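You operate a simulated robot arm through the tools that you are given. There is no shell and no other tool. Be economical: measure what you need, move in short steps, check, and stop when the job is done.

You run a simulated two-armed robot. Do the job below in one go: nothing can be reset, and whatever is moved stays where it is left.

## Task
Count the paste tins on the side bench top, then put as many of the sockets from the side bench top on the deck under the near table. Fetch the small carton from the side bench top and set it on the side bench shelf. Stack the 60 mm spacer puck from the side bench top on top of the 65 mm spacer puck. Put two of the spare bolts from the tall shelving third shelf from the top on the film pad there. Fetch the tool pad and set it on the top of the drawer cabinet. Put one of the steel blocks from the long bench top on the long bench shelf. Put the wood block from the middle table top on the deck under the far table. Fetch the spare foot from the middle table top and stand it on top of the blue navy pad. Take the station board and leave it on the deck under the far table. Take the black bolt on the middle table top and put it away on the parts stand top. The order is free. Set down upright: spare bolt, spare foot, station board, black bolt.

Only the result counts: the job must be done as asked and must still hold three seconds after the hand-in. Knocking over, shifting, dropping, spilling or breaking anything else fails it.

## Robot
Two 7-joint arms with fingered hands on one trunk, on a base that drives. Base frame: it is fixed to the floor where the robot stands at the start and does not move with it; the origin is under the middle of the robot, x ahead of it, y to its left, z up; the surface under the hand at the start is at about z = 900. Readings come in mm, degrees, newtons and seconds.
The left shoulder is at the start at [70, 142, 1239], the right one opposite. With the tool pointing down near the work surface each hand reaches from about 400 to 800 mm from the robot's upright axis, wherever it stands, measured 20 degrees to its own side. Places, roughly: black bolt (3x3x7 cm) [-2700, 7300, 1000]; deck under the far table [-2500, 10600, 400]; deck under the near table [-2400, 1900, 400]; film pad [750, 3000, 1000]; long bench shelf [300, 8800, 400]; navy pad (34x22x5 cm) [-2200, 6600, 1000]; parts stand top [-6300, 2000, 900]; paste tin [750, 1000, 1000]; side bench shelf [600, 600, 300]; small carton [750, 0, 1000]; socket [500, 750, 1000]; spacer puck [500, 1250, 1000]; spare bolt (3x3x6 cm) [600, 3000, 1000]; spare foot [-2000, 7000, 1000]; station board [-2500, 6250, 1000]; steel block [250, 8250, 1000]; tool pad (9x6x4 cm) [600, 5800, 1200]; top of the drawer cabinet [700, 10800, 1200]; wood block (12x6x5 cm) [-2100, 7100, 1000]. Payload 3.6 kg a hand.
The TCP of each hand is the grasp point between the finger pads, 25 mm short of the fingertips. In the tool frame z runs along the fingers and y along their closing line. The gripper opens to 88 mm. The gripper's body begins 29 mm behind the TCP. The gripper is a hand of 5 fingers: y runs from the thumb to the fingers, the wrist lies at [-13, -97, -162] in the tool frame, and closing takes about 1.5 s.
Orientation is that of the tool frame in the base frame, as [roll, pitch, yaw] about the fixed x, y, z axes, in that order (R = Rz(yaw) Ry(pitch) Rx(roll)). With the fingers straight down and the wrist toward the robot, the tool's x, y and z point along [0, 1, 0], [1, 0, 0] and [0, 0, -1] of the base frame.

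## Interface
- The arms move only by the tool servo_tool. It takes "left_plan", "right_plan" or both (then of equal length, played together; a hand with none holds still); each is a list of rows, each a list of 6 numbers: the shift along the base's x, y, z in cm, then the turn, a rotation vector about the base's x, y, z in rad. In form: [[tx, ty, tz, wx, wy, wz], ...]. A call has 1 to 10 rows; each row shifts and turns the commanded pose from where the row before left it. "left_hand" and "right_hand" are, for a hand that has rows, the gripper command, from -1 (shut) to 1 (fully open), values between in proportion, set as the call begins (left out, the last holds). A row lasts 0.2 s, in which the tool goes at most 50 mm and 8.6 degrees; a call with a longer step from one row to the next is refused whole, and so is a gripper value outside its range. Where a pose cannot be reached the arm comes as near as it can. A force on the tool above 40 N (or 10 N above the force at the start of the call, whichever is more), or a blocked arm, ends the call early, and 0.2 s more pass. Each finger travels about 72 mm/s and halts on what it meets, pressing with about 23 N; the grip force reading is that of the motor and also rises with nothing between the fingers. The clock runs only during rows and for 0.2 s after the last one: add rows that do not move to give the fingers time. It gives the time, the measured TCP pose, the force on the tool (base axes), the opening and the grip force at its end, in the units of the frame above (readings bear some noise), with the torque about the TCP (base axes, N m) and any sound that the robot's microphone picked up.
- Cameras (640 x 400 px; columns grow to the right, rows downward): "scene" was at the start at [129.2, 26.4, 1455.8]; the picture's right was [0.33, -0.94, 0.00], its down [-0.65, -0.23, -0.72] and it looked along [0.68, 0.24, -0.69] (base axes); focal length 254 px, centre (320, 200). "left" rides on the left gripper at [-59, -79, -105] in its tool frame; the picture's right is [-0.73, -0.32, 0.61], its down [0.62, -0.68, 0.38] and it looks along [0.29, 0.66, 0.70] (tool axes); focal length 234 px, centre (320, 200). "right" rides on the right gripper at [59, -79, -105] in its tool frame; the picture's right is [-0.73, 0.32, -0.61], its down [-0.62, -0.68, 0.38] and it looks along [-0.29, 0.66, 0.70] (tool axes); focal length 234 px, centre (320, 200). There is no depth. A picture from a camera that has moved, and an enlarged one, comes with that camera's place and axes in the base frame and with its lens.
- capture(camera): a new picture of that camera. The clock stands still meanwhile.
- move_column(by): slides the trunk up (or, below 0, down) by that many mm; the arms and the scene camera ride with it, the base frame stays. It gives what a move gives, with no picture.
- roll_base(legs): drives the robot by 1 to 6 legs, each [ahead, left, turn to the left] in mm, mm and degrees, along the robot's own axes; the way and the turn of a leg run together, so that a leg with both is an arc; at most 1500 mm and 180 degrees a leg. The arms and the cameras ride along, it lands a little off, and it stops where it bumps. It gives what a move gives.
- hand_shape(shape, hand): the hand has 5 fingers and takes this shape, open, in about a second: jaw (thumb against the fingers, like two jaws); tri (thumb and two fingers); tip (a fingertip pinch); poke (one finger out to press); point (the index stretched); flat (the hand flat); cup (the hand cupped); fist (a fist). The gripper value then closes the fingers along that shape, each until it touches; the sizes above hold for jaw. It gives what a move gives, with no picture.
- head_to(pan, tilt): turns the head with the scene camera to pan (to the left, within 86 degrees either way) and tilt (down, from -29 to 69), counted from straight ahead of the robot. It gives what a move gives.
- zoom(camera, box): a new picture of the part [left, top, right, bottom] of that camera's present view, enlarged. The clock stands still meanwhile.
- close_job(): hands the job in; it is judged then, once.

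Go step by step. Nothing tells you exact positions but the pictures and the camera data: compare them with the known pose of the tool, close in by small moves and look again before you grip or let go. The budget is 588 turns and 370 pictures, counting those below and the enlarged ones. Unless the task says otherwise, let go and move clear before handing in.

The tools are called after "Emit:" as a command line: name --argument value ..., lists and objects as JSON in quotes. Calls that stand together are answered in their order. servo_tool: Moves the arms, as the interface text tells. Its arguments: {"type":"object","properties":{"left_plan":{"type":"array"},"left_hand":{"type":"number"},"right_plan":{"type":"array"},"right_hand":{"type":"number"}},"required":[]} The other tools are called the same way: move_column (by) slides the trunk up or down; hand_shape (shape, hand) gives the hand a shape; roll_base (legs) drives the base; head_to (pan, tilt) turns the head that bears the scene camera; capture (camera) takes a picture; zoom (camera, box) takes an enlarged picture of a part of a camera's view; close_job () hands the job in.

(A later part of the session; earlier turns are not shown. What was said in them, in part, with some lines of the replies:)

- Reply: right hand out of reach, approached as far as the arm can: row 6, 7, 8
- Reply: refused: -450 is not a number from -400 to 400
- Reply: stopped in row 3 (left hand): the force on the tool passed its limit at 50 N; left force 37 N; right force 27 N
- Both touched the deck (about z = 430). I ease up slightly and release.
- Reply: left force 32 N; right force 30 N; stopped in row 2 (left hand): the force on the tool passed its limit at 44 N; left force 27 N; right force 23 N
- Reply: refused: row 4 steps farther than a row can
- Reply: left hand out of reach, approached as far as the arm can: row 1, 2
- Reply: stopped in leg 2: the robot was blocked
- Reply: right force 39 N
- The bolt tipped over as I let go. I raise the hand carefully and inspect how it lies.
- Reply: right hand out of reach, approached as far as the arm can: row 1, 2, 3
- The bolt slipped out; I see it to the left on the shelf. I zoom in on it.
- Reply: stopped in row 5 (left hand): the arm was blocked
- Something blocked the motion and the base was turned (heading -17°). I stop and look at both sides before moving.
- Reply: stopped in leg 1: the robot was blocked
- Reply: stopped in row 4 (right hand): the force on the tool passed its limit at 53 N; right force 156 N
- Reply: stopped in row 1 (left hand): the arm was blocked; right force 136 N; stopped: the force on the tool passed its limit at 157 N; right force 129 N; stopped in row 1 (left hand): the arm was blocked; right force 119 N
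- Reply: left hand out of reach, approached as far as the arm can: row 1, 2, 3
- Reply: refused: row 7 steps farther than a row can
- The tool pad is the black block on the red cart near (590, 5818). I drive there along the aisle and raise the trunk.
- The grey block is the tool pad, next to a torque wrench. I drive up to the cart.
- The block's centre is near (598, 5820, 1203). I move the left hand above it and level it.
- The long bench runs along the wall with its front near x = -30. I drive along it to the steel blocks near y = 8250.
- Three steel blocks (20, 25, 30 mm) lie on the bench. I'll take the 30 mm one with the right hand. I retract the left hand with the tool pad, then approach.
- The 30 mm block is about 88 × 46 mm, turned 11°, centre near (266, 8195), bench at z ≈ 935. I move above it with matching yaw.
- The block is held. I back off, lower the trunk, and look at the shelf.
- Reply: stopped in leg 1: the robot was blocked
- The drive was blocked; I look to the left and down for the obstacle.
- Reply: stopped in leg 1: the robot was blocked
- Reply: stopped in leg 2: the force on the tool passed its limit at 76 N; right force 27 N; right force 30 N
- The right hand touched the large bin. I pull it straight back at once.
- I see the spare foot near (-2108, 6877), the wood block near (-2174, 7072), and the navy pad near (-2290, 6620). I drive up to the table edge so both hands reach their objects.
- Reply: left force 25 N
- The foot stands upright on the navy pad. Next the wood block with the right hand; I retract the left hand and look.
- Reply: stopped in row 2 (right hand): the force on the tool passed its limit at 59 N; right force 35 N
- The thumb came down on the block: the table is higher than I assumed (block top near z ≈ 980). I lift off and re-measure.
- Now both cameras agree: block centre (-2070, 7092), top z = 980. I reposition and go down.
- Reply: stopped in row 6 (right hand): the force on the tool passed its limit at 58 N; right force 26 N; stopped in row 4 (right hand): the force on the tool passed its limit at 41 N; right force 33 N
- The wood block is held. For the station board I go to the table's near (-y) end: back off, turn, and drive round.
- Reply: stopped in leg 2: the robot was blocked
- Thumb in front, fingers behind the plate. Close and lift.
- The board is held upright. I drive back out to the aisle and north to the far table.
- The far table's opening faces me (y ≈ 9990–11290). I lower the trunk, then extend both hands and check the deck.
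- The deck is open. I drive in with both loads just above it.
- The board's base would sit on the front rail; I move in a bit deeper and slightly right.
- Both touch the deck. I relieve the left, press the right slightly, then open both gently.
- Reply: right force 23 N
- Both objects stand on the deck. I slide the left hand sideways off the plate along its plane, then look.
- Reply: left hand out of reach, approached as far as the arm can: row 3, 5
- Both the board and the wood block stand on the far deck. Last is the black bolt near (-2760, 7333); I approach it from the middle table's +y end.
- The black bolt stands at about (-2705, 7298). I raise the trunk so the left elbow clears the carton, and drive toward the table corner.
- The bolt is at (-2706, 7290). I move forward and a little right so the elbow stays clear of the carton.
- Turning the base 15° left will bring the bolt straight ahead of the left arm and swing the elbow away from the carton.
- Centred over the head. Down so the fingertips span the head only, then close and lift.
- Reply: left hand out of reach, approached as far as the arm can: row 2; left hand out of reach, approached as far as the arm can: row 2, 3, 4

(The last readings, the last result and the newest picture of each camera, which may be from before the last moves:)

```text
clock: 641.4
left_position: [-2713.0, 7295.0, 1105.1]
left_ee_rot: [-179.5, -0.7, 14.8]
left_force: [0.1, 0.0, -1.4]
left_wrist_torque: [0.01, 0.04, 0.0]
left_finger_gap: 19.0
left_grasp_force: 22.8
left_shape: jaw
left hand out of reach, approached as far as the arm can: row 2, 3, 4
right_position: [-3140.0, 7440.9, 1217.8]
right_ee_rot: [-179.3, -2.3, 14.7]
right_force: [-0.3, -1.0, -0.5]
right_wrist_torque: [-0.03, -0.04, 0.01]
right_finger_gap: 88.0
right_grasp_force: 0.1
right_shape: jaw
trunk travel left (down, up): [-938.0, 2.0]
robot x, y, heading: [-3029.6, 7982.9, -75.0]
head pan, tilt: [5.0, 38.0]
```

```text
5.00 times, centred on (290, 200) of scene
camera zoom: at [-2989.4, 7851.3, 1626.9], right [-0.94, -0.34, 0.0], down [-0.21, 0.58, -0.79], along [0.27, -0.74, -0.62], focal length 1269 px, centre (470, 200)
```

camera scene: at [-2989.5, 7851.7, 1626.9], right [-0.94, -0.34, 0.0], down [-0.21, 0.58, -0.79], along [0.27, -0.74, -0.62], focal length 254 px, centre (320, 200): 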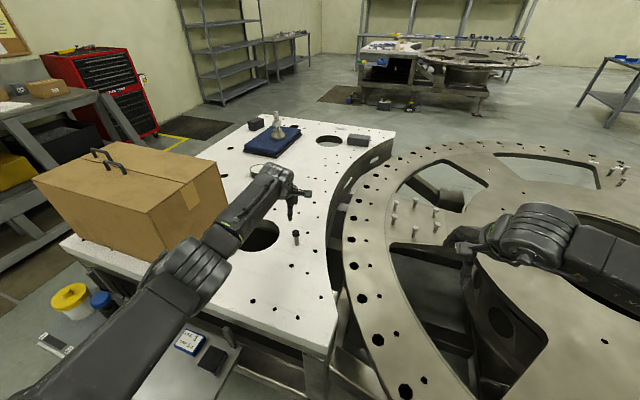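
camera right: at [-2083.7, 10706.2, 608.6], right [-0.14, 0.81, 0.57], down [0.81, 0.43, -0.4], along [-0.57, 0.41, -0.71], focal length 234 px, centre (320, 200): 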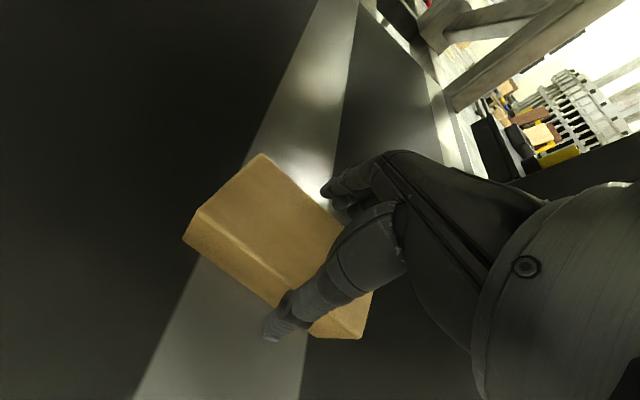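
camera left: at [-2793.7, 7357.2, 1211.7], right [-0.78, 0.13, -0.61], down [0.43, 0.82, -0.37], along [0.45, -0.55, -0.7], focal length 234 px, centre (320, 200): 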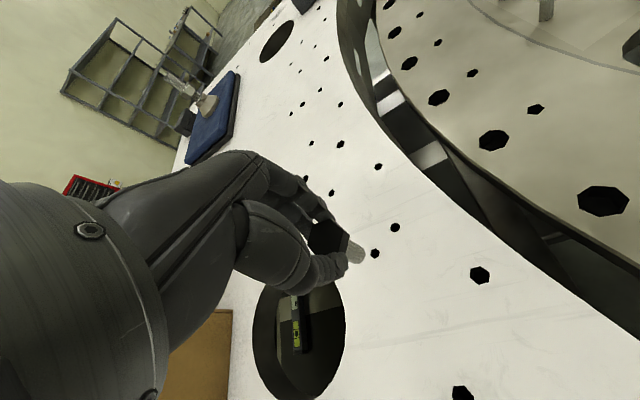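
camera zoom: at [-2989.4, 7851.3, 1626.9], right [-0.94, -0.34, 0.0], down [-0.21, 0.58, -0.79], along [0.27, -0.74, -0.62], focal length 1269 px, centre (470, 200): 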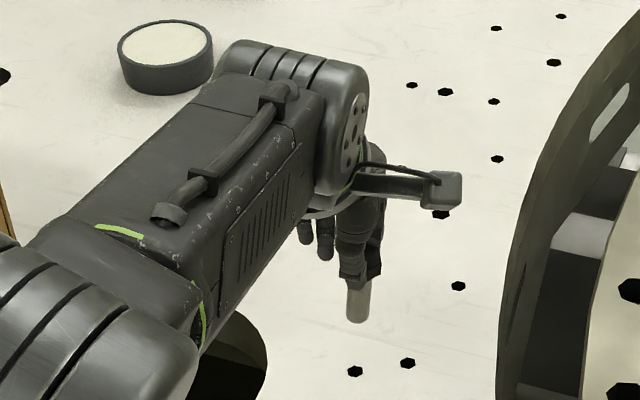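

The black bolt is held by its head. I back off, tuck the arm, and turn west toward the parts stand.

Emit:
roll_base --legs '[[-500, 0, 0]]'

Emit:
servo_tool --left_plan '[[-1, 3.8, 1, 0, 0, 0], [-1, 3.8, 1, 0, 0, 0], [-1, 3.8, 1, 0, 0, 0], [-1, 3.8, 1, 0, 0, 0], [-1, 3.8, 0, 0, 0, 0]]'

Emit:
roll_base --legs '[[0, 0, -105], [1000, 0, 0], [800, 0, 0]]'

Emit:
head_to --pan 60 --tilt 18

Emit:
capture --camera "scene"

```text
clock: 644.3
left_position: [-2836.1, 7781.5, 1104.4]
left_ee_rot: [-179.5, -0.5, 15.6]
left_force: [-0.6, -0.1, -0.7]
left_wrist_torque: [0.0, 0.02, -0.02]
left_finger_gap: 19.1
left_grasp_force: 22.5
left_shape: jaw
right_position: [-3266.6, 7922.1, 1215.8]
right_ee_rot: [-179.3, -2.2, 15.3]
right_force: [-0.5, -0.8, 0.5]
right_wrist_torque: [-0.02, -0.02, -0.02]
right_finger_gap: 88.0
right_grasp_force: 0.0
right_shape: jaw
trunk travel left (down, up): [-938.0, 2.0]
robot x, y, heading: [-3166.0, 8469.6, -74.5]
head pan, tilt: [5.0, 38.0]
```

```text
clock: 645.5
left_position: [-2839.2, 7784.4, 1099.5]
left_ee_rot: [-179.3, -0.5, 15.4]
left_force: [1.1, -1.2, -0.5]
left_wrist_torque: [0.0, 0.0, 0.01]
left_finger_gap: 19.5
left_grasp_force: 23.0
left_shape: jaw
left hand out of reach, approached as far as the arm can: row 1, 2, 3, 4, 5
right_position: [-3266.4, 7924.8, 1217.0]
right_ee_rot: [-179.4, -2.4, 15.4]
right_force: [0.3, -0.1, -0.8]
right_wrist_torque: [0.03, -0.02, -0.01]
right_finger_gap: 87.9
right_grasp_force: 0.0
right_shape: jaw
trunk travel left (down, up): [-938.0, 2.0]
robot x, y, heading: [-3162.9, 8469.2, -74.4]
head pan, tilt: [5.0, 38.0]
```

```text
clock: 659.1
left_position: [-5735.3, 8400.5, 1101.4]
left_ee_rot: [-179.5, -0.6, -91.6]
left_force: [0.6, 0.5, -1.0]
left_wrist_torque: [0.01, -0.01, -0.03]
left_finger_gap: 18.9
left_grasp_force: 23.3
left_shape: jaw
right_position: [-5475.5, 8767.7, 1216.6]
right_ee_rot: [-179.4, -2.3, -91.8]
right_force: [0.8, -0.4, -0.4]
right_wrist_torque: [0.05, 0.0, 0.02]
right_finger_gap: 88.0
right_grasp_force: 0.1
right_shape: jaw
trunk travel left (down, up): [-938.0, 2.0]
robot x, y, heading: [-4985.8, 8509.7, 178.4]
head pan, tilt: [5.0, 38.0]
```

```text
clock: 660.4
left_position: [-5736.2, 8399.8, 1101.3]
left_ee_rot: [-179.5, -0.6, -91.6]
left_force: [-0.8, 0.5, -1.1]
left_wrist_torque: [0.02, -0.04, -0.02]
left_finger_gap: 18.9
left_grasp_force: 23.2
left_shape: jaw
right_position: [-5476.9, 8766.8, 1217.6]
right_ee_rot: [-179.4, -2.4, -91.8]
right_force: [-0.5, 0.7, 0.5]
right_wrist_torque: [-0.02, -0.03, 0.01]
right_finger_gap: 87.9
right_grasp_force: 0.0
right_shape: jaw
trunk travel left (down, up): [-938.0, 2.0]
robot x, y, heading: [-4989.2, 8512.0, 178.6]
head pan, tilt: [60.0, 18.0]
```

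```text
54 pictures are left
camera scene: at [-5086.3, 8431.1, 1658.5], right [-0.85, 0.53, 0.0], down [0.16, 0.26, -0.95], along [-0.5, -0.81, -0.31], focal length 254 px, centre (320, 200)
```

scene: 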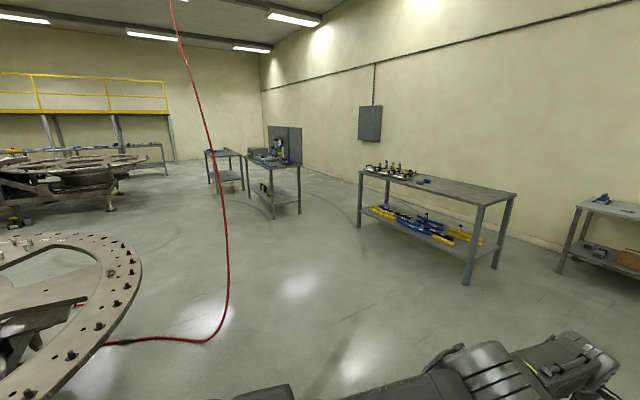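

The parts stand is the small table ahead near (-6250, 1900). A red hose hangs near x = -5200, so I take the corridor farther west.

Emit:
roll_base --legs '[[900, 0, 0], [0, 0, 91.5]]'

Emit:
roll_base --legs '[[1500, 0, 0], [1500, 0, 0], [1300, 0, 0]]'

Emit:
head_to --pan 0 --tilt 22

Emit:
capture --camera "scene"

```text
clock: 669.0
left_position: [-5725.8, 7790.9, 1101.4]
left_ee_rot: [-179.5, -0.6, 1.8]
left_force: [-0.5, 0.0, -1.2]
left_wrist_torque: [-0.01, 0.0, 0.01]
left_finger_gap: 18.9
left_grasp_force: 23.0
left_shape: jaw
right_position: [-6109.1, 8027.4, 1216.3]
right_ee_rot: [-179.3, -2.3, 1.6]
right_force: [0.4, 0.0, 0.9]
right_wrist_torque: [0.0, 0.02, 0.02]
right_finger_gap: 87.9
right_grasp_force: 0.0
right_shape: jaw
trunk travel left (down, up): [-938.0, 2.0]
robot x, y, heading: [-5877.5, 8532.7, -88.5]
head pan, tilt: [60.0, 18.0]
```

```text
clock: 689.5
left_position: [-5657.6, 3508.2, 1101.1]
left_ee_rot: [-179.4, -0.6, 1.4]
left_force: [0.5, 0.4, -1.2]
left_wrist_torque: [-0.02, 0.01, 0.0]
left_finger_gap: 18.7
left_grasp_force: 22.7
left_shape: jaw
right_position: [-6038.6, 3747.9, 1216.7]
right_ee_rot: [-179.4, -2.2, 1.3]
right_force: [-0.8, -0.5, 0.1]
right_wrist_torque: [-0.04, -0.03, 0.0]
right_finger_gap: 88.1
right_grasp_force: 0.1
right_shape: jaw
trunk travel left (down, up): [-938.0, 2.0]
robot x, y, heading: [-5809.2, 4251.0, -88.5]
head pan, tilt: [60.0, 18.0]
```

```text
clock: 690.8
left_position: [-5657.1, 3507.0, 1101.0]
left_ee_rot: [-179.6, -0.6, 1.3]
left_force: [-0.6, 0.0, -0.5]
left_wrist_torque: [0.03, -0.01, -0.01]
left_finger_gap: 18.8
left_grasp_force: 23.7
left_shape: jaw
right_position: [-6040.6, 3747.2, 1216.6]
right_ee_rot: [-179.4, -2.3, 1.2]
right_force: [-0.5, -0.4, 0.2]
right_wrist_torque: [-0.01, 0.02, -0.02]
right_finger_gap: 88.0
right_grasp_force: 0.0
right_shape: jaw
trunk travel left (down, up): [-938.0, 2.0]
robot x, y, heading: [-5810.4, 4249.0, -88.6]
head pan, tilt: [0.0, 22.0]
```

```text
53 pictures are left
camera scene: at [-5802.9, 4104.4, 1652.0], right [-1.0, -0.03, 0.0], down [-0.01, 0.37, -0.93], along [0.02, -0.93, -0.37], focal length 254 px, centre (320, 200)
```

scene: 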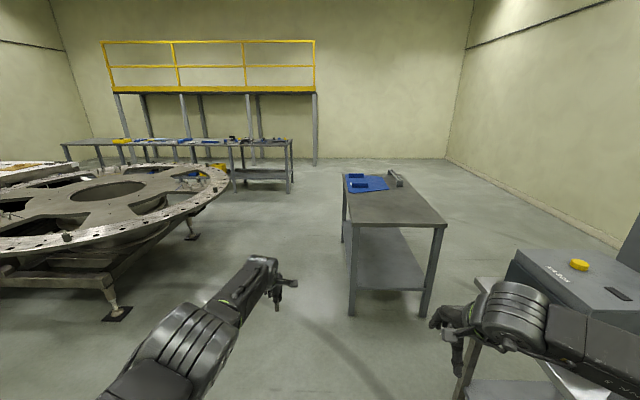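

The stand's near end is free (x -5945 to -6570, edge at y ≈ 2645). I lower the trunk a bit and approach it.

Emit:
roll_base --legs '[[500, -290, -1.4], [400, 0, 0]]'

Emit:
move_column --by -60

Emit:
servo_tool --left_plan '[[0, 3, 0, 0, 0, 0], [0, 3, 0, 0, 0, 0], [-2, 2, 0, 0, 0, 0], [-3, 0, 0, 0, 0, 0], [0, 0, 0, 0, 0, 0]]'

Emit:
head_to --pan 5 --tilt 35

Emit:
capture --camera "scene"

```text
clock: 696.2
left_position: [-5955.2, 2605.1, 1103.0]
left_ee_rot: [-179.6, -0.5, 0.1]
left_force: [-0.8, -0.7, -1.1]
left_wrist_torque: [-0.03, -0.01, 0.01]
left_finger_gap: 18.7
left_grasp_force: 22.9
left_shape: jaw
right_position: [-6330.6, 2852.3, 1218.3]
right_ee_rot: [-179.4, -2.3, -0.1]
right_force: [0.1, 0.4, 0.0]
right_wrist_torque: [-0.01, -0.03, 0.02]
right_finger_gap: 88.0
right_grasp_force: 0.1
right_shape: jaw
trunk travel left (down, up): [-938.0, 2.0]
robot x, y, heading: [-6091.4, 3346.3, -89.9]
head pan, tilt: [0.0, 22.0]
```

```text
clock: 697.2
left_position: [-5954.7, 2603.0, 1041.0]
left_ee_rot: [-179.4, -0.7, 0.1]
left_force: [-0.6, 0.2, -0.8]
left_wrist_torque: [0.01, 0.01, -0.04]
left_finger_gap: 19.0
left_grasp_force: 22.9
left_shape: jaw
right_position: [-6330.2, 2851.9, 1156.8]
right_ee_rot: [-179.4, -2.2, 0.0]
right_force: [-0.2, 0.1, 0.7]
right_wrist_torque: [-0.03, 0.02, 0.03]
right_finger_gap: 88.1
right_grasp_force: 0.0
right_shape: jaw
trunk travel left (down, up): [-878.0, 62.0]
robot x, y, heading: [-6087.2, 3352.2, -89.7]
head pan, tilt: [0.0, 22.0]
```

```text
clock: 698.4
left_position: [-6012.7, 2612.7, 1028.6]
left_ee_rot: [-179.5, -0.5, 0.1]
left_force: [-0.4, 0.4, -1.3]
left_wrist_torque: [0.04, -0.02, -0.02]
left_finger_gap: 18.9
left_grasp_force: 23.1
left_shape: jaw
left hand out of reach, approached as far as the arm can: row 1, 2, 3
right_position: [-6329.8, 2851.3, 1157.7]
right_ee_rot: [-179.4, -2.3, 0.0]
right_force: [-0.5, 0.2, -0.4]
right_wrist_torque: [-0.01, -0.02, 0.01]
right_finger_gap: 87.9
right_grasp_force: 0.0
right_shape: jaw
trunk travel left (down, up): [-878.0, 62.0]
robot x, y, heading: [-6089.2, 3349.9, -89.6]
head pan, tilt: [0.0, 22.0]
```

```text
clock: 699.1
left_position: [-6011.8, 2614.7, 1029.6]
left_ee_rot: [-179.5, -0.5, 0.1]
left_force: [-0.4, 0.7, -1.7]
left_wrist_torque: [0.02, -0.04, -0.01]
left_finger_gap: 18.8
left_grasp_force: 22.8
left_shape: jaw
right_position: [-6330.6, 2851.8, 1156.4]
right_ee_rot: [-179.5, -2.3, 0.1]
right_force: [-0.1, 0.1, 0.0]
right_wrist_torque: [-0.01, -0.02, 0.0]
right_finger_gap: 88.2
right_grasp_force: 0.0
right_shape: jaw
trunk travel left (down, up): [-878.0, 62.0]
robot x, y, heading: [-6088.0, 3347.5, -89.9]
head pan, tilt: [5.0, 35.0]
```

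```text
52 pictures are left
camera scene: at [-6078.7, 3208.0, 1571.5], right [-1.0, -0.09, 0.0], down [-0.05, 0.57, -0.82], along [0.07, -0.82, -0.57], focal length 254 px, centre (320, 200)
```

scene: 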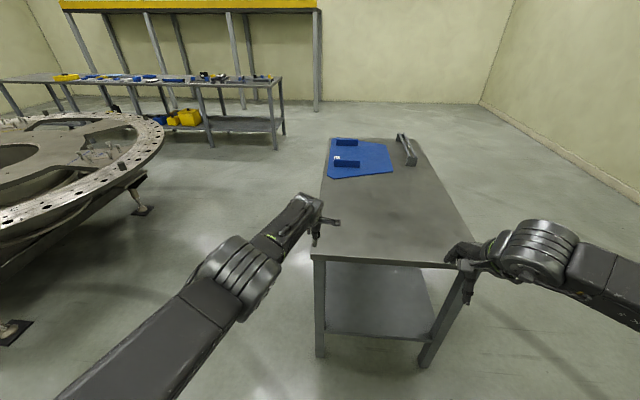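

Emit:
move_column --by 50

Emit:
roll_base --legs '[[0, -120, 0], [170, 0, 0]]'

Emit:
capture --camera "scene"

Emit:
capture --camera "left"

```text
clock: 700.1
left_position: [-6012.7, 2613.3, 1079.6]
left_ee_rot: [-179.5, -0.5, 0.1]
left_force: [-0.6, -0.3, -0.6]
left_wrist_torque: [0.03, 0.0, -0.03]
left_finger_gap: 18.9
left_grasp_force: 22.5
left_shape: jaw
right_position: [-6330.2, 2851.3, 1206.4]
right_ee_rot: [-179.3, -2.2, -0.1]
right_force: [-0.6, -0.4, -0.2]
right_wrist_torque: [0.01, 0.0, 0.04]
right_finger_gap: 87.6
right_grasp_force: 0.1
right_shape: jaw
trunk travel left (down, up): [-928.0, 12.0]
robot x, y, heading: [-6092.6, 3348.9, -89.7]
head pan, tilt: [5.0, 35.0]
```

```text
clock: 702.4
left_position: [-6130.4, 2447.7, 1081.3]
left_ee_rot: [-179.7, -0.6, 0.1]
left_force: [-0.2, 0.3, -1.6]
left_wrist_torque: [0.01, -0.01, 0.01]
left_finger_gap: 18.9
left_grasp_force: 22.9
left_shape: jaw
right_position: [-6447.8, 2685.1, 1208.5]
right_ee_rot: [-179.6, -2.3, 0.1]
right_force: [-0.3, 0.7, 0.9]
right_wrist_torque: [-0.02, -0.03, 0.02]
right_finger_gap: 88.3
right_grasp_force: 0.1
right_shape: jaw
trunk travel left (down, up): [-928.0, 12.0]
robot x, y, heading: [-6203.8, 3179.3, -89.8]
head pan, tilt: [5.0, 35.0]
```

```text
51 pictures are left
camera scene: at [-6196.9, 3043.2, 1621.9], right [-1.0, -0.09, 0.0], down [-0.05, 0.57, -0.82], along [0.07, -0.82, -0.57], focal length 254 px, centre (320, 200)
```

scene: 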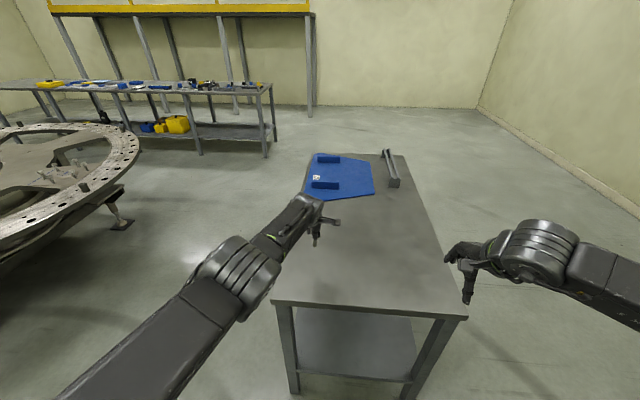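

```text
50 pictures are left
camera left: at [-6192.9, 2527.2, 1187.0], right [-0.72, 0.32, -0.61], down [0.62, 0.69, -0.37], along [0.3, -0.65, -0.7], focal length 234 px, centre (320, 200)
```

left: 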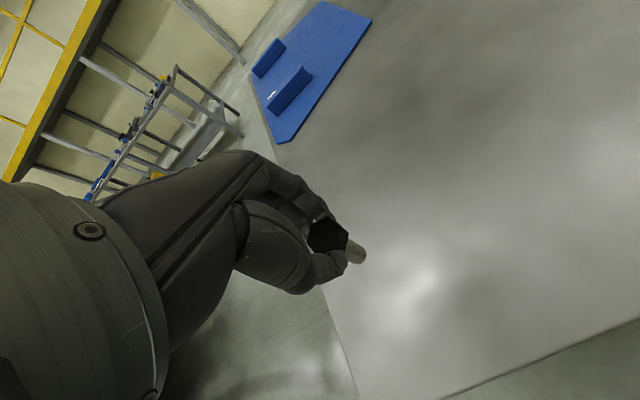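

The bolt is above the stand, about 100 mm inside its edge. I lower it with the trunk so the arm stays rigid.

Emit:
move_column --by -30

Emit:
zoom --camera "scene" --box '[260, 180, 380, 270]'

Emit:
capture --camera "right"

```text
clock: 703.1
left_position: [-6130.3, 2443.9, 1048.0]
left_ee_rot: [-179.5, -0.5, 0.2]
left_force: [-0.6, 0.1, -0.8]
left_wrist_torque: [0.02, 0.03, -0.01]
left_finger_gap: 18.9
left_grasp_force: 22.8
left_shape: jaw
right_position: [-6447.3, 2680.5, 1175.9]
right_ee_rot: [-179.3, -2.3, 0.0]
right_force: [0.1, -0.1, 0.0]
right_wrist_torque: [-0.03, 0.02, 0.02]
right_finger_gap: 88.2
right_grasp_force: 0.1
right_shape: jaw
trunk travel left (down, up): [-898.0, 42.0]
robot x, y, heading: [-6207.4, 3176.6, -89.8]
head pan, tilt: [5.0, 35.0]
```

```text
4.44 times, centred on (320, 225) of scene
camera zoom: at [-6197.1, 3038.1, 1591.3], right [-1.0, -0.09, 0.0], down [-0.05, 0.57, -0.82], along [0.07, -0.82, -0.57], focal length 1128 px, centre (320, 89)
```

zoom: 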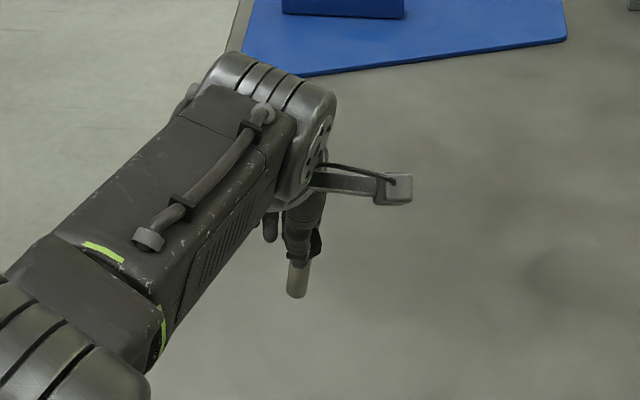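

```text
48 pictures are left
camera right: at [-6393.7, 2759.0, 1285.0], right [-0.75, -0.33, 0.57], down [-0.61, 0.69, -0.4], along [-0.26, -0.65, -0.71], focal length 234 px, centre (320, 200)
```

right: 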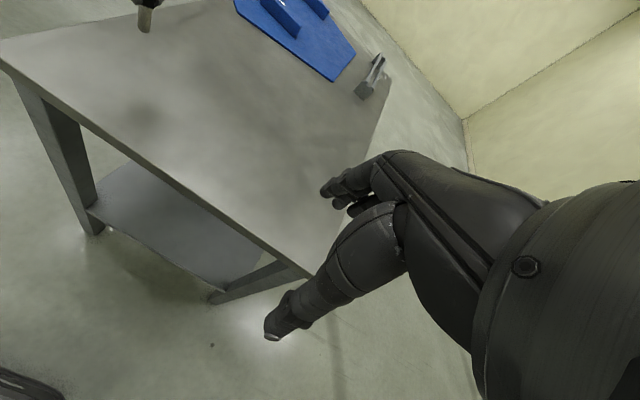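

Emit:
zoom --camera "scene" --box '[300, 220, 340, 250]'

Emit:
zoom --camera "right" --box '[110, 0, 190, 60]'

```text
13.33 times, centred on (320, 235) of scene
camera zoom: at [-6197.1, 3038.1, 1591.3], right [-1.0, -0.09, 0.0], down [-0.05, 0.57, -0.82], along [0.07, -0.82, -0.57], focal length 3384 px, centre (320, -267)
```

zoom: 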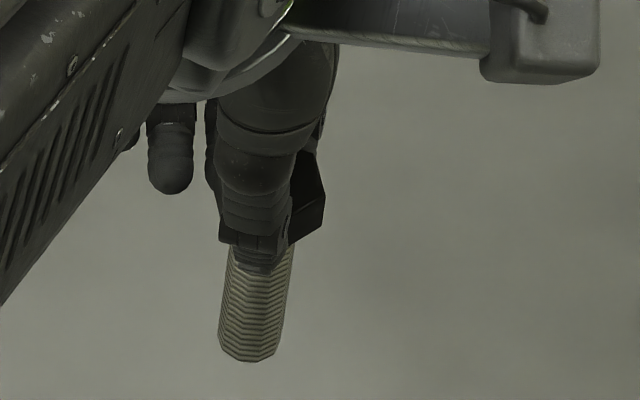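

```text
6.67 times, centred on (150, 30) of right
camera zoom: at [-6393.7, 2759.0, 1285.0], right [-0.75, -0.33, 0.57], down [-0.61, 0.69, -0.4], along [-0.26, -0.65, -0.71], focal length 1561 px, centre (1453, 1333)
```

zoom: 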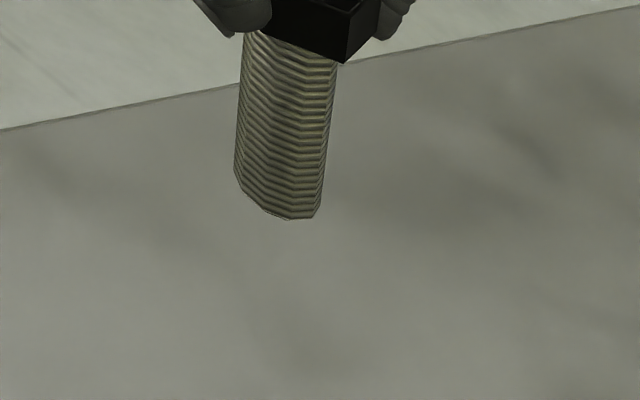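

The bolt hangs about 15° off vertical in the grip. I correct by tilting the hand.

Emit:
servo_tool --left_plan '[[0, 0, 0, 0.1, 0.095, 0], [0, 0, 0, 0.1, 0.095, 0], [0, 0, 0, 0, 0, 0]]'

Emit:
zoom --camera "scene" --box '[295, 215, 345, 255]'

Emit:
zoom --camera "right" --box '[110, 0, 190, 60]'

```text
clock: 703.9
left_position: [-6126.5, 2467.1, 1054.5]
left_ee_rot: [-167.8, 10.3, 1.2]
left_force: [0.5, -0.1, -1.2]
left_wrist_torque: [-0.02, 0.0, -0.02]
left_finger_gap: 18.7
left_grasp_force: 23.7
left_shape: jaw
left hand out of reach, approached as far as the arm can: row 1, 2
right_position: [-6448.2, 2681.5, 1177.2]
right_ee_rot: [-179.4, -2.3, 0.1]
right_force: [-0.2, 0.1, 0.4]
right_wrist_torque: [-0.01, 0.03, 0.0]
right_finger_gap: 87.8
right_grasp_force: 0.2
right_shape: jaw
trunk travel left (down, up): [-898.0, 42.0]
robot x, y, heading: [-6206.6, 3179.6, -89.5]
head pan, tilt: [5.0, 35.0]
```

```text
10.00 times, centred on (320, 235) of scene
camera zoom: at [-6197.8, 3038.5, 1591.4], right [-1.0, -0.09, 0.0], down [-0.05, 0.57, -0.82], along [0.07, -0.82, -0.57], focal length 2538 px, centre (320, -150)
```

zoom: 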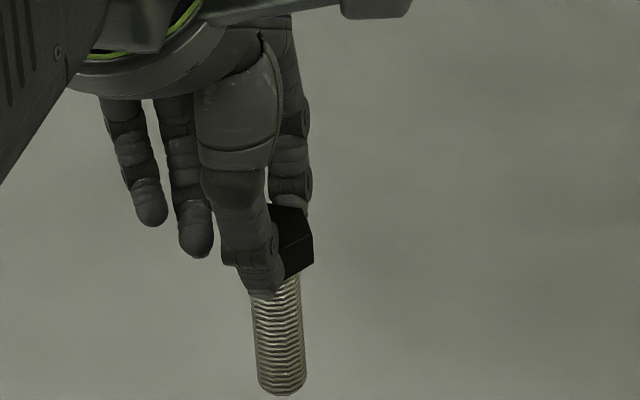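

```text
6.67 times, centred on (150, 30) of right
camera zoom: at [-6394.2, 2759.3, 1285.1], right [-0.75, -0.33, 0.57], down [-0.61, 0.69, -0.4], along [-0.26, -0.65, -0.71], focal length 1561 px, centre (1453, 1333)
```

zoom: 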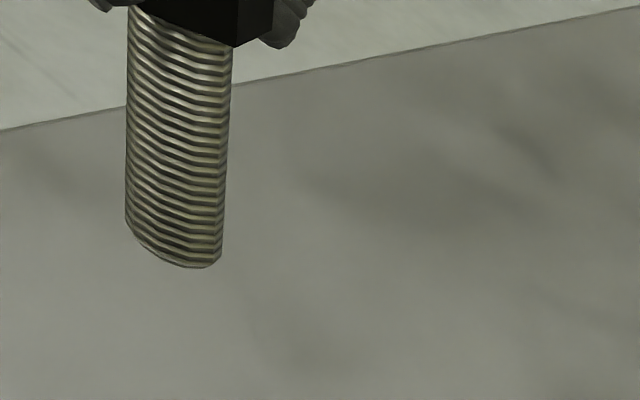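

Emit:
servo_tool --left_plan '[[0, 0, 0, -0.07, -0.045, 0], [0, 0, 0, 0, 0, 0]]'

Emit:
zoom --camera "scene" --box '[295, 215, 345, 255]'

Emit:
zoom --camera "right" --box '[110, 0, 190, 60]'

```text
clock: 704.5
left_position: [-6126.6, 2468.5, 1053.9]
left_ee_rot: [-172.0, 7.6, 0.5]
left_force: [-0.1, -0.2, -1.3]
left_wrist_torque: [0.02, 0.0, -0.05]
left_finger_gap: 18.8
left_grasp_force: 22.9
left_shape: jaw
right_position: [-6447.3, 2681.4, 1176.6]
right_ee_rot: [-179.4, -2.3, 0.0]
right_force: [0.2, -0.5, -0.7]
right_wrist_torque: [-0.01, 0.03, 0.03]
right_finger_gap: 88.1
right_grasp_force: 0.1
right_shape: jaw
trunk travel left (down, up): [-898.0, 42.0]
robot x, y, heading: [-6204.5, 3176.6, -89.8]
head pan, tilt: [5.0, 35.0]
```

```text
10.00 times, centred on (320, 235) of scene
camera zoom: at [-6197.8, 3038.6, 1591.5], right [-1.0, -0.09, 0.0], down [-0.05, 0.57, -0.82], along [0.07, -0.82, -0.57], focal length 2538 px, centre (320, -150)
```

zoom: 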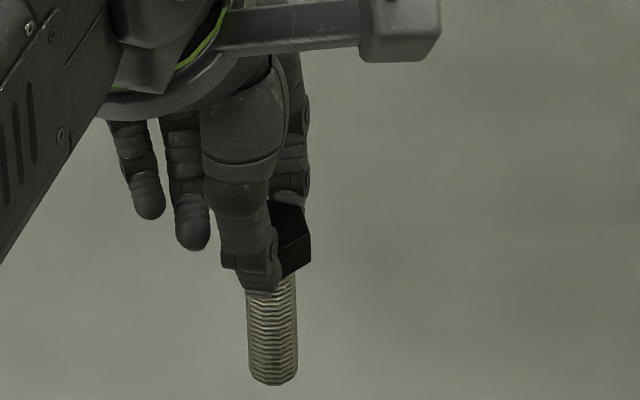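

```text
6.67 times, centred on (150, 30) of right
camera zoom: at [-6394.2, 2759.4, 1285.1], right [-0.75, -0.33, 0.57], down [-0.61, 0.69, -0.4], along [-0.26, -0.65, -0.71], focal length 1561 px, centre (1453, 1333)
```

zoom: 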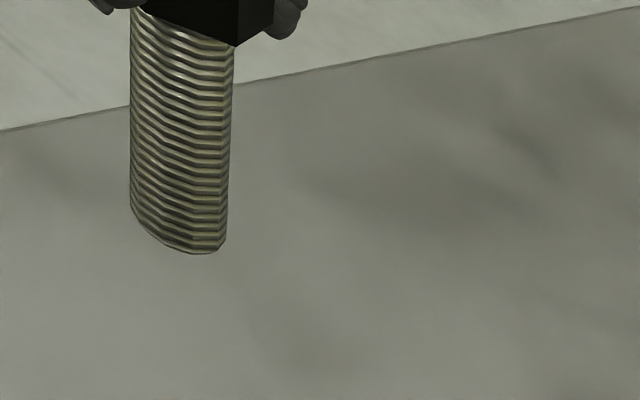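

Vertical within about 2°. I lower with the trunk in small steps.

Emit:
move_column --by -40

Emit:
zoom --camera "right" --box '[80, 0, 200, 90]'

```text
clock: 705.3
left_position: [-6126.2, 2468.0, 1014.6]
left_ee_rot: [-172.0, 7.6, 0.5]
left_force: [-1.0, -0.4, -1.4]
left_wrist_torque: [-0.01, -0.02, -0.02]
left_finger_gap: 18.7
left_grasp_force: 23.1
left_shape: jaw
right_position: [-6447.4, 2682.3, 1137.4]
right_ee_rot: [-179.3, -2.4, 0.1]
right_force: [-0.6, -0.5, 0.0]
right_wrist_torque: [-0.04, 0.03, 0.01]
right_finger_gap: 88.0
right_grasp_force: 0.0
right_shape: jaw
trunk travel left (down, up): [-858.0, 82.0]
robot x, y, heading: [-6207.9, 3180.8, -89.8]
head pan, tilt: [5.0, 35.0]
```

```text
4.44 times, centred on (140, 45) of right
camera zoom: at [-6394.0, 2759.7, 1245.2], right [-0.75, -0.33, 0.57], down [-0.61, 0.69, -0.4], along [-0.26, -0.65, -0.71], focal length 1041 px, centre (1120, 889)
```

zoom: 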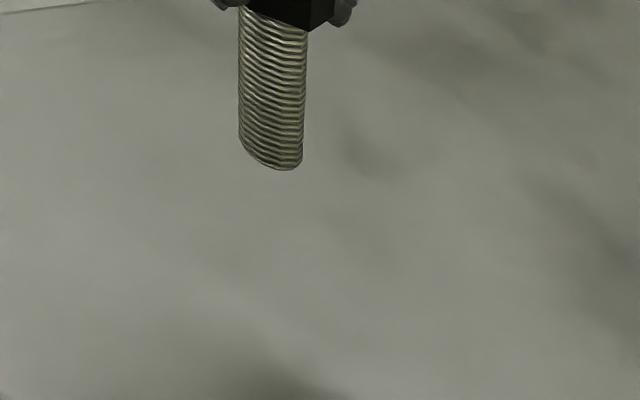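

Emit:
move_column --by -20

Emit:
zoom --camera "right" --box '[80, 0, 200, 90]'

```text
clock: 706.0
left_position: [-6125.6, 2467.4, 993.2]
left_ee_rot: [-171.9, 7.8, 0.5]
left_force: [0.1, 0.4, -0.4]
left_wrist_torque: [0.0, 0.02, -0.01]
left_finger_gap: 18.8
left_grasp_force: 23.4
left_shape: jaw
right_position: [-6447.4, 2681.0, 1116.6]
right_ee_rot: [-179.5, -2.4, 0.1]
right_force: [-0.3, 0.1, 0.5]
right_wrist_torque: [0.01, -0.02, 0.02]
right_finger_gap: 87.9
right_grasp_force: 0.0
right_shape: jaw
trunk travel left (down, up): [-838.0, 102.0]
robot x, y, heading: [-6206.6, 3178.1, -90.0]
head pan, tilt: [5.0, 35.0]
```

```text
4.44 times, centred on (140, 45) of right
camera zoom: at [-6393.9, 2759.6, 1225.2], right [-0.75, -0.33, 0.57], down [-0.61, 0.69, -0.4], along [-0.26, -0.65, -0.71], focal length 1041 px, centre (1120, 889)
```

zoom: 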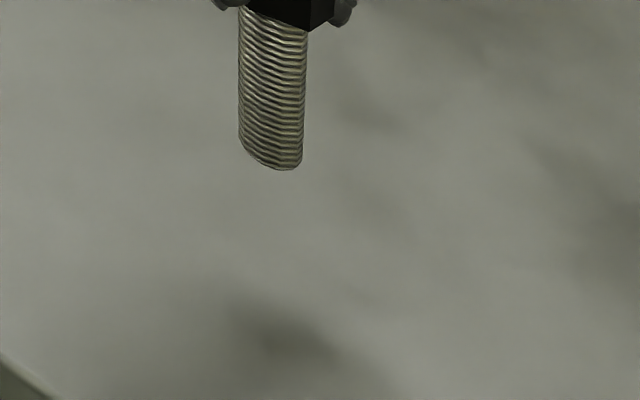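

Emit:
move_column --by -10

Emit:
move_column --by -5

Emit:
zoom --camera "right" --box '[80, 0, 200, 90]'

```text
clock: 706.6
left_position: [-6126.5, 2469.5, 984.4]
left_ee_rot: [-171.9, 7.7, 0.5]
left_force: [0.9, 0.1, -0.6]
left_wrist_torque: [0.01, 0.04, 0.01]
left_finger_gap: 18.6
left_grasp_force: 23.2
left_shape: jaw
right_position: [-6448.2, 2681.2, 1106.1]
right_ee_rot: [-179.4, -2.2, 0.1]
right_force: [-0.8, 0.7, -0.6]
right_wrist_torque: [0.0, -0.01, -0.02]
right_finger_gap: 87.8
right_grasp_force: 0.1
right_shape: jaw
trunk travel left (down, up): [-828.0, 112.0]
robot x, y, heading: [-6206.7, 3178.6, -89.8]
head pan, tilt: [5.0, 35.0]
```

```text
clock: 707.1
left_position: [-6126.8, 2466.9, 978.9]
left_ee_rot: [-172.0, 7.7, 0.4]
left_force: [0.8, 0.2, -1.1]
left_wrist_torque: [-0.01, -0.01, 0.02]
left_finger_gap: 18.6
left_grasp_force: 22.7
left_shape: jaw
right_position: [-6448.5, 2681.9, 1102.0]
right_ee_rot: [-179.3, -2.3, 0.1]
right_force: [-0.3, -0.4, -0.2]
right_wrist_torque: [0.03, 0.01, 0.01]
right_finger_gap: 88.1
right_grasp_force: 0.0
right_shape: jaw
trunk travel left (down, up): [-823.0, 117.0]
robot x, y, heading: [-6208.7, 3175.0, -89.8]
head pan, tilt: [5.0, 35.0]
```

```text
4.44 times, centred on (140, 45) of right
camera zoom: at [-6394.1, 2759.0, 1209.9], right [-0.75, -0.33, 0.57], down [-0.61, 0.69, -0.4], along [-0.26, -0.65, -0.71], focal length 1041 px, centre (1120, 889)
```

zoom: 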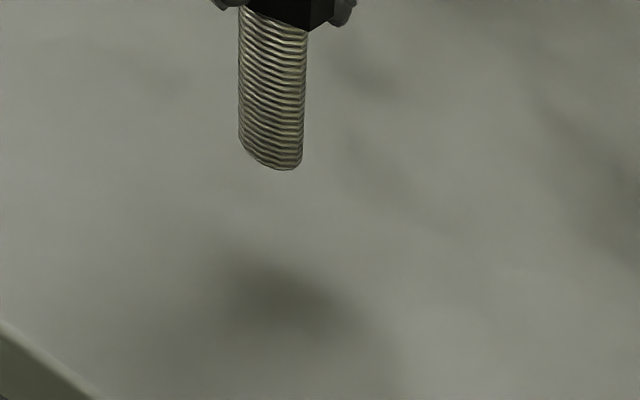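

Emit:
move_column --by -18

Emit:
zoom --camera "right" --box '[80, 0, 200, 90]'

```text
clock: 707.8
left_position: [-6126.5, 2468.2, 960.9]
left_ee_rot: [-171.9, 7.6, 0.5]
left_force: [-0.2, 1.2, -1.4]
left_wrist_torque: [-0.02, 0.02, -0.04]
left_finger_gap: 18.7
left_grasp_force: 22.2
left_shape: jaw
right_position: [-6448.6, 2681.7, 1083.5]
right_ee_rot: [-179.3, -2.2, 0.0]
right_force: [0.1, -0.5, -0.1]
right_wrist_torque: [-0.01, 0.05, -0.01]
right_finger_gap: 87.9
right_grasp_force: 0.1
right_shape: jaw
trunk travel left (down, up): [-805.0, 135.0]
robot x, y, heading: [-6208.2, 3177.5, -89.9]
head pan, tilt: [5.0, 35.0]
```

```text
4.44 times, centred on (140, 45) of right
camera zoom: at [-6394.0, 2759.4, 1192.1], right [-0.75, -0.33, 0.57], down [-0.61, 0.69, -0.4], along [-0.26, -0.65, -0.71], focal length 1041 px, centre (1120, 889)
```

zoom: 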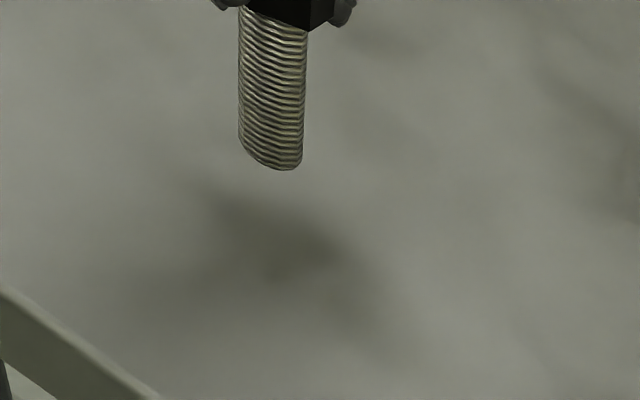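

Emit:
move_column --by -18

Emit:
zoom --camera "right" --box '[80, 0, 200, 90]'

```text
clock: 708.4
left_position: [-6127.2, 2467.1, 943.8]
left_ee_rot: [-171.9, 7.8, 0.5]
left_force: [-0.4, 0.1, -1.2]
left_wrist_torque: [-0.02, -0.01, 0.01]
left_finger_gap: 19.1
left_grasp_force: 23.3
left_shape: jaw
right_position: [-6448.6, 2681.6, 1066.2]
right_ee_rot: [-179.3, -2.4, 0.0]
right_force: [0.1, -0.5, -0.3]
right_wrist_torque: [-0.01, 0.0, -0.02]
right_finger_gap: 88.3
right_grasp_force: 0.1
right_shape: jaw
trunk travel left (down, up): [-787.0, 153.0]
robot x, y, heading: [-6205.1, 3177.1, -89.8]
head pan, tilt: [5.0, 35.0]
```

```text
4.44 times, centred on (140, 45) of right
camera zoom: at [-6393.9, 2759.6, 1174.2], right [-0.75, -0.33, 0.57], down [-0.61, 0.69, -0.4], along [-0.26, -0.65, -0.71], focal length 1041 px, centre (1120, 889)
```

zoom: 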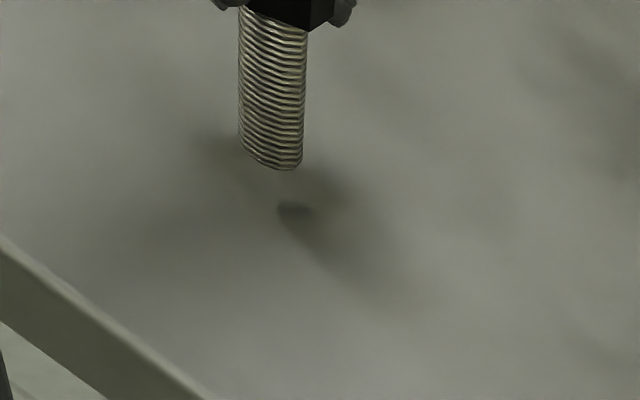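

Emit:
move_column --by -9

Emit:
zoom --camera "right" --box '[80, 0, 200, 90]'

```text
clock: 709.0
left_position: [-6127.1, 2467.4, 934.6]
left_ee_rot: [-171.9, 7.7, 0.5]
left_force: [1.2, 0.4, -0.7]
left_wrist_torque: [0.02, 0.01, 0.03]
left_finger_gap: 18.7
left_grasp_force: 23.1
left_shape: jaw
right_position: [-6448.0, 2680.6, 1056.8]
right_ee_rot: [-179.4, -2.4, 0.1]
right_force: [0.2, 0.7, 0.4]
right_wrist_torque: [-0.01, -0.01, -0.03]
right_finger_gap: 88.0
right_grasp_force: 0.1
right_shape: jaw
trunk travel left (down, up): [-778.0, 162.0]
robot x, y, heading: [-6206.9, 3179.7, -89.8]
head pan, tilt: [5.0, 35.0]
```

```text
4.44 times, centred on (140, 45) of right
camera zoom: at [-6394.0, 2759.4, 1165.1], right [-0.75, -0.33, 0.57], down [-0.61, 0.69, -0.4], along [-0.26, -0.65, -0.71], focal length 1041 px, centre (1120, 889)
```

zoom: 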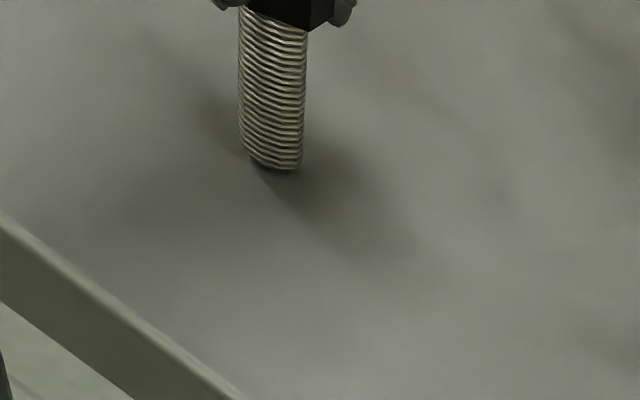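

Very near the surface. I go down in 2 mm steps to contact.

Emit:
move_column --by -2

Emit:
move_column --by -1.5

Emit:
zoom --camera "right" --box '[80, 0, 200, 90]'

```text
clock: 709.5
left_position: [-6126.5, 2468.3, 932.6]
left_ee_rot: [-172.0, 7.7, 0.5]
left_force: [0.1, -0.3, 0.6]
left_wrist_torque: [-0.05, 0.05, 0.02]
left_finger_gap: 18.6
left_grasp_force: 23.0
left_shape: jaw
right_position: [-6448.6, 2682.1, 1055.6]
right_ee_rot: [-179.3, -2.3, 0.1]
right_force: [0.0, 0.6, 0.4]
right_wrist_torque: [0.01, 0.0, -0.03]
right_finger_gap: 87.6
right_grasp_force: 0.0
right_shape: jaw
trunk travel left (down, up): [-776.0, 164.0]
robot x, y, heading: [-6208.7, 3177.2, -89.5]
head pan, tilt: [5.0, 35.0]
```

```text
clock: 710.0
left_position: [-6128.0, 2468.4, 931.4]
left_ee_rot: [-172.2, 7.7, 0.5]
left_force: [-0.6, 0.5, 7.2]
left_wrist_torque: [-0.05, 0.02, 0.03]
left_finger_gap: 19.1
left_grasp_force: 23.1
left_shape: jaw
right_position: [-6448.6, 2682.4, 1054.3]
right_ee_rot: [-179.4, -2.3, 0.0]
right_force: [-0.9, -0.4, 0.3]
right_wrist_torque: [0.02, -0.02, 0.01]
right_finger_gap: 88.1
right_grasp_force: 0.0
right_shape: jaw
trunk travel left (down, up): [-774.0, 166.0]
robot x, y, heading: [-6208.8, 3179.7, -90.0]
head pan, tilt: [5.0, 35.0]
```

```text
4.44 times, centred on (140, 45) of right
camera zoom: at [-6394.2, 2760.6, 1162.1], right [-0.75, -0.33, 0.57], down [-0.61, 0.68, -0.4], along [-0.26, -0.65, -0.71], focal length 1041 px, centre (1120, 889)
```

zoom: 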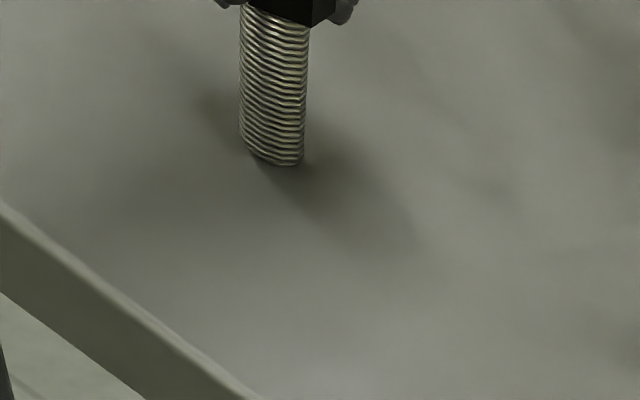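

Contact. I open slightly and check that the bolt settles.

Emit:
servo_tool --left_plan '[[0, 0, 0, 0, 0, 0], [0, 0, 0, 0, 0, 0], [0, 0, 0, 0, 0, 0]]' --left_hand -0.43

Emit:
zoom --camera "right" --box '[80, 0, 200, 90]'

Emit:
zoom --camera "scene" --box '[295, 205, 355, 255]'

```text
clock: 710.8
left_position: [-6127.1, 2468.1, 931.3]
left_ee_rot: [-171.9, 7.7, 0.6]
left_force: [-0.5, -0.3, 0.4]
left_wrist_torque: [-0.02, 0.03, -0.02]
left_finger_gap: 25.0
left_grasp_force: 0.1
left_shape: jaw
right_position: [-6449.1, 2681.8, 1053.4]
right_ee_rot: [-179.4, -2.3, 0.0]
right_force: [-0.2, -0.6, -0.4]
right_wrist_torque: [0.01, -0.02, 0.02]
right_finger_gap: 88.0
right_grasp_force: 0.0
right_shape: jaw
trunk travel left (down, up): [-774.0, 166.0]
robot x, y, heading: [-6209.0, 3174.8, -89.5]
head pan, tilt: [5.0, 35.0]
```

```text
4.44 times, centred on (140, 45) of right
camera zoom: at [-6394.0, 2760.0, 1161.8], right [-0.75, -0.33, 0.57], down [-0.61, 0.68, -0.4], along [-0.26, -0.65, -0.71], focal length 1041 px, centre (1120, 889)
```

zoom: 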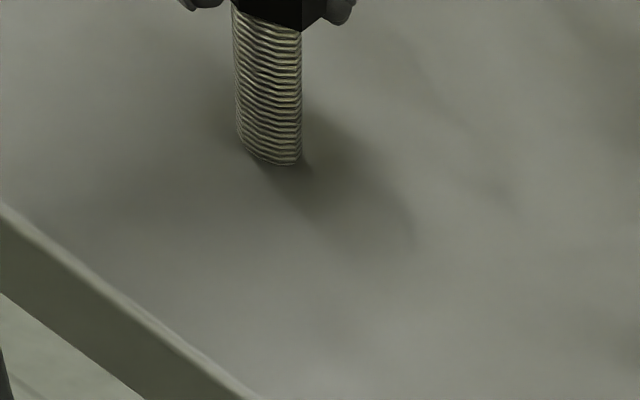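

```text
8.00 times, centred on (325, 230) of scene
camera zoom: at [-6197.6, 3039.3, 1468.0], right [-1.0, -0.09, 0.0], down [-0.05, 0.57, -0.82], along [0.07, -0.82, -0.57], focal length 2031 px, centre (280, -40)
```

zoom: 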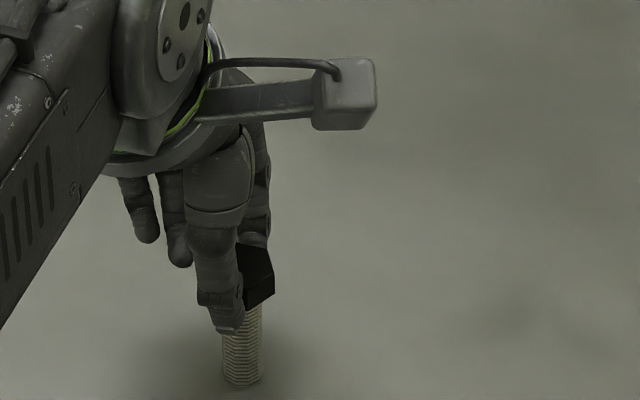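

Emit:
servo_tool --left_plan '[[0, 0, 0, 0, 0, 0], [0, 0, 0, 0, 0, 0], [0, 0, 0, 0, 0, 0], [0, 0, 0, 0, 0, 0]]' --left_hand 0.2

Emit:
zoom --camera "right" --box '[80, 0, 200, 90]'

```text
clock: 711.8
left_position: [-6126.4, 2469.1, 930.6]
left_ee_rot: [-171.9, 7.7, 0.4]
left_force: [0.1, 0.0, -0.4]
left_wrist_torque: [0.0, -0.02, 0.03]
left_finger_gap: 52.5
left_grasp_force: 0.0
left_shape: jaw
right_position: [-6448.8, 2682.4, 1052.7]
right_ee_rot: [-179.4, -2.3, 0.1]
right_force: [0.4, 0.1, 0.5]
right_wrist_torque: [-0.01, 0.02, 0.02]
right_finger_gap: 88.0
right_grasp_force: 0.1
right_shape: jaw
trunk travel left (down, up): [-774.0, 166.0]
robot x, y, heading: [-6209.8, 3173.5, -89.8]
head pan, tilt: [5.0, 35.0]
```

```text
4.44 times, centred on (140, 45) of right
camera zoom: at [-6394.0, 2759.6, 1161.7], right [-0.75, -0.33, 0.57], down [-0.61, 0.69, -0.4], along [-0.26, -0.65, -0.71], focal length 1041 px, centre (1120, 889)
```

zoom: 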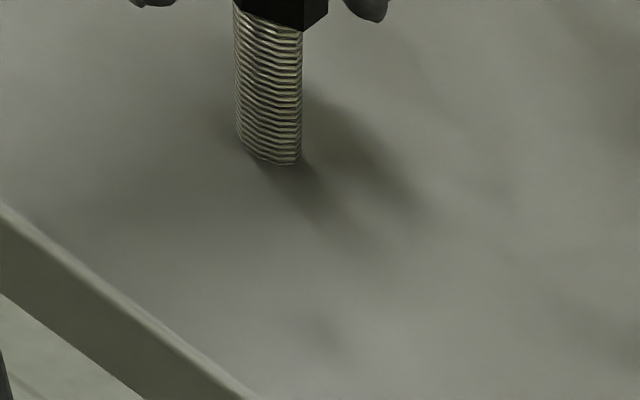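

The bolt stands on its own. I raise the hand straight up with the trunk and check.

Emit:
move_column --by 30

Emit:
move_column --by 110

Emit:
roll_base --legs '[[-300, 0, 0]]'

Emit:
capture --camera "scene"

```text
clock: 712.6
left_position: [-6127.6, 2468.6, 960.1]
left_ee_rot: [-171.9, 7.7, 0.5]
left_force: [-0.4, 1.1, -0.1]
left_wrist_torque: [-0.01, 0.0, -0.02]
left_finger_gap: 52.2
left_grasp_force: 0.0
left_shape: jaw
right_position: [-6448.1, 2680.2, 1082.7]
right_ee_rot: [-179.4, -2.3, 0.0]
right_force: [0.5, 0.4, 0.4]
right_wrist_torque: [0.01, -0.01, 0.01]
right_finger_gap: 88.0
right_grasp_force: 0.1
right_shape: jaw
trunk travel left (down, up): [-804.0, 136.0]
robot x, y, heading: [-6202.7, 3182.9, -89.7]
head pan, tilt: [5.0, 35.0]
```

```text
clock: 714.0
left_position: [-6126.2, 2468.4, 1069.2]
left_ee_rot: [-171.9, 7.7, 0.5]
left_force: [-1.4, 0.0, -0.4]
left_wrist_torque: [0.0, -0.02, 0.03]
left_finger_gap: 52.3
left_grasp_force: 0.1
left_shape: jaw
right_position: [-6448.0, 2681.1, 1193.3]
right_ee_rot: [-179.5, -2.3, 0.1]
right_force: [0.6, -0.6, 0.4]
right_wrist_torque: [-0.02, 0.02, -0.03]
right_finger_gap: 88.2
right_grasp_force: 0.1
right_shape: jaw
trunk travel left (down, up): [-914.0, 26.0]
robot x, y, heading: [-6207.2, 3180.7, -89.6]
head pan, tilt: [5.0, 35.0]
```

```text
clock: 716.0
left_position: [-6127.8, 2761.8, 1068.9]
left_ee_rot: [-171.8, 7.7, 0.6]
left_force: [0.2, -0.1, 0.2]
left_wrist_torque: [0.01, -0.02, 0.0]
left_finger_gap: 52.5
left_grasp_force: 0.0
left_shape: jaw
right_position: [-6449.6, 2976.1, 1192.9]
right_ee_rot: [-179.3, -2.3, 0.2]
right_force: [0.0, -0.5, -0.3]
right_wrist_torque: [0.01, 0.01, -0.03]
right_finger_gap: 88.1
right_grasp_force: 0.0
right_shape: jaw
trunk travel left (down, up): [-914.0, 26.0]
robot x, y, heading: [-6208.5, 3472.7, -90.1]
head pan, tilt: [5.0, 35.0]
```

```text
31 pictures are left
camera scene: at [-6198.7, 3332.0, 1607.7], right [-1.0, -0.09, 0.0], down [-0.05, 0.57, -0.82], along [0.07, -0.81, -0.58], focal length 254 px, centre (320, 200)
```

scene: 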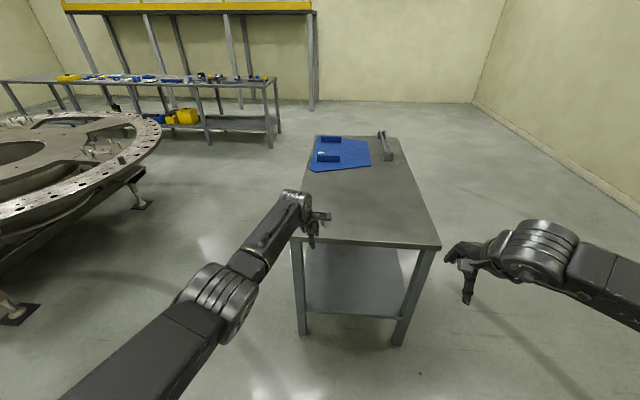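

Emit:
roll_base --legs '[[-200, 150, 0]]'

Emit:
zoom --camera "scene" --box '[280, 120, 440, 240]'

```text
clock: 717.9
left_position: [-5979.6, 2963.1, 1070.0]
left_ee_rot: [-171.9, 7.7, 0.7]
left_force: [-0.2, 0.0, -0.3]
left_wrist_torque: [0.01, -0.01, 0.0]
left_finger_gap: 52.3
left_grasp_force: 0.1
left_shape: jaw
right_position: [-6301.4, 3176.8, 1193.1]
right_ee_rot: [-179.3, -2.3, 0.2]
right_force: [-0.1, 0.0, -0.1]
right_wrist_torque: [-0.02, 0.01, 0.04]
right_finger_gap: 87.8
right_grasp_force: 0.0
right_shape: jaw
trunk travel left (down, up): [-914.0, 26.0]
robot x, y, heading: [-6057.2, 3677.8, -89.6]
head pan, tilt: [5.0, 35.0]
```

```text
3.33 times, centred on (360, 180) of scene
camera zoom: at [-6051.1, 3533.4, 1607.7], right [-1.0, -0.09, 0.0], down [-0.05, 0.57, -0.82], along [0.08, -0.81, -0.57], focal length 846 px, centre (187, 267)
```

zoom: 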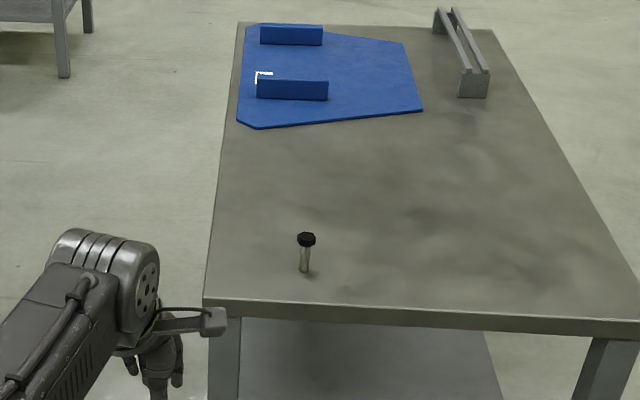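

All items are in place: the black bolt stands upright on the parts stand, and the hands are clear. I hand in now.

Emit:
close_job

```text
The job is handed in.
```

I finished every item on the list and handed the job in. I counted three paste tins, so I moved three sockets.

Three things that could count against the result:
- **Spare bolt:** one of the two fell over when I first released it on the film pad, and it was shifted about the shelf before I stood it upright again. Both bolts were standing on the pad when I left.
- **Bin on the long bench:** the right hand bumped the large bin labelled E37 with about 76 N. It did not look moved afterwards, but I could not confirm that.
- **Tall shelving:** while I was recovering that bolt, an arm caught on the frame and the robot pressed hard on the shelf and tilted. In the views I took there afterwards, the film pad and the bolts on it looked undisturbed.
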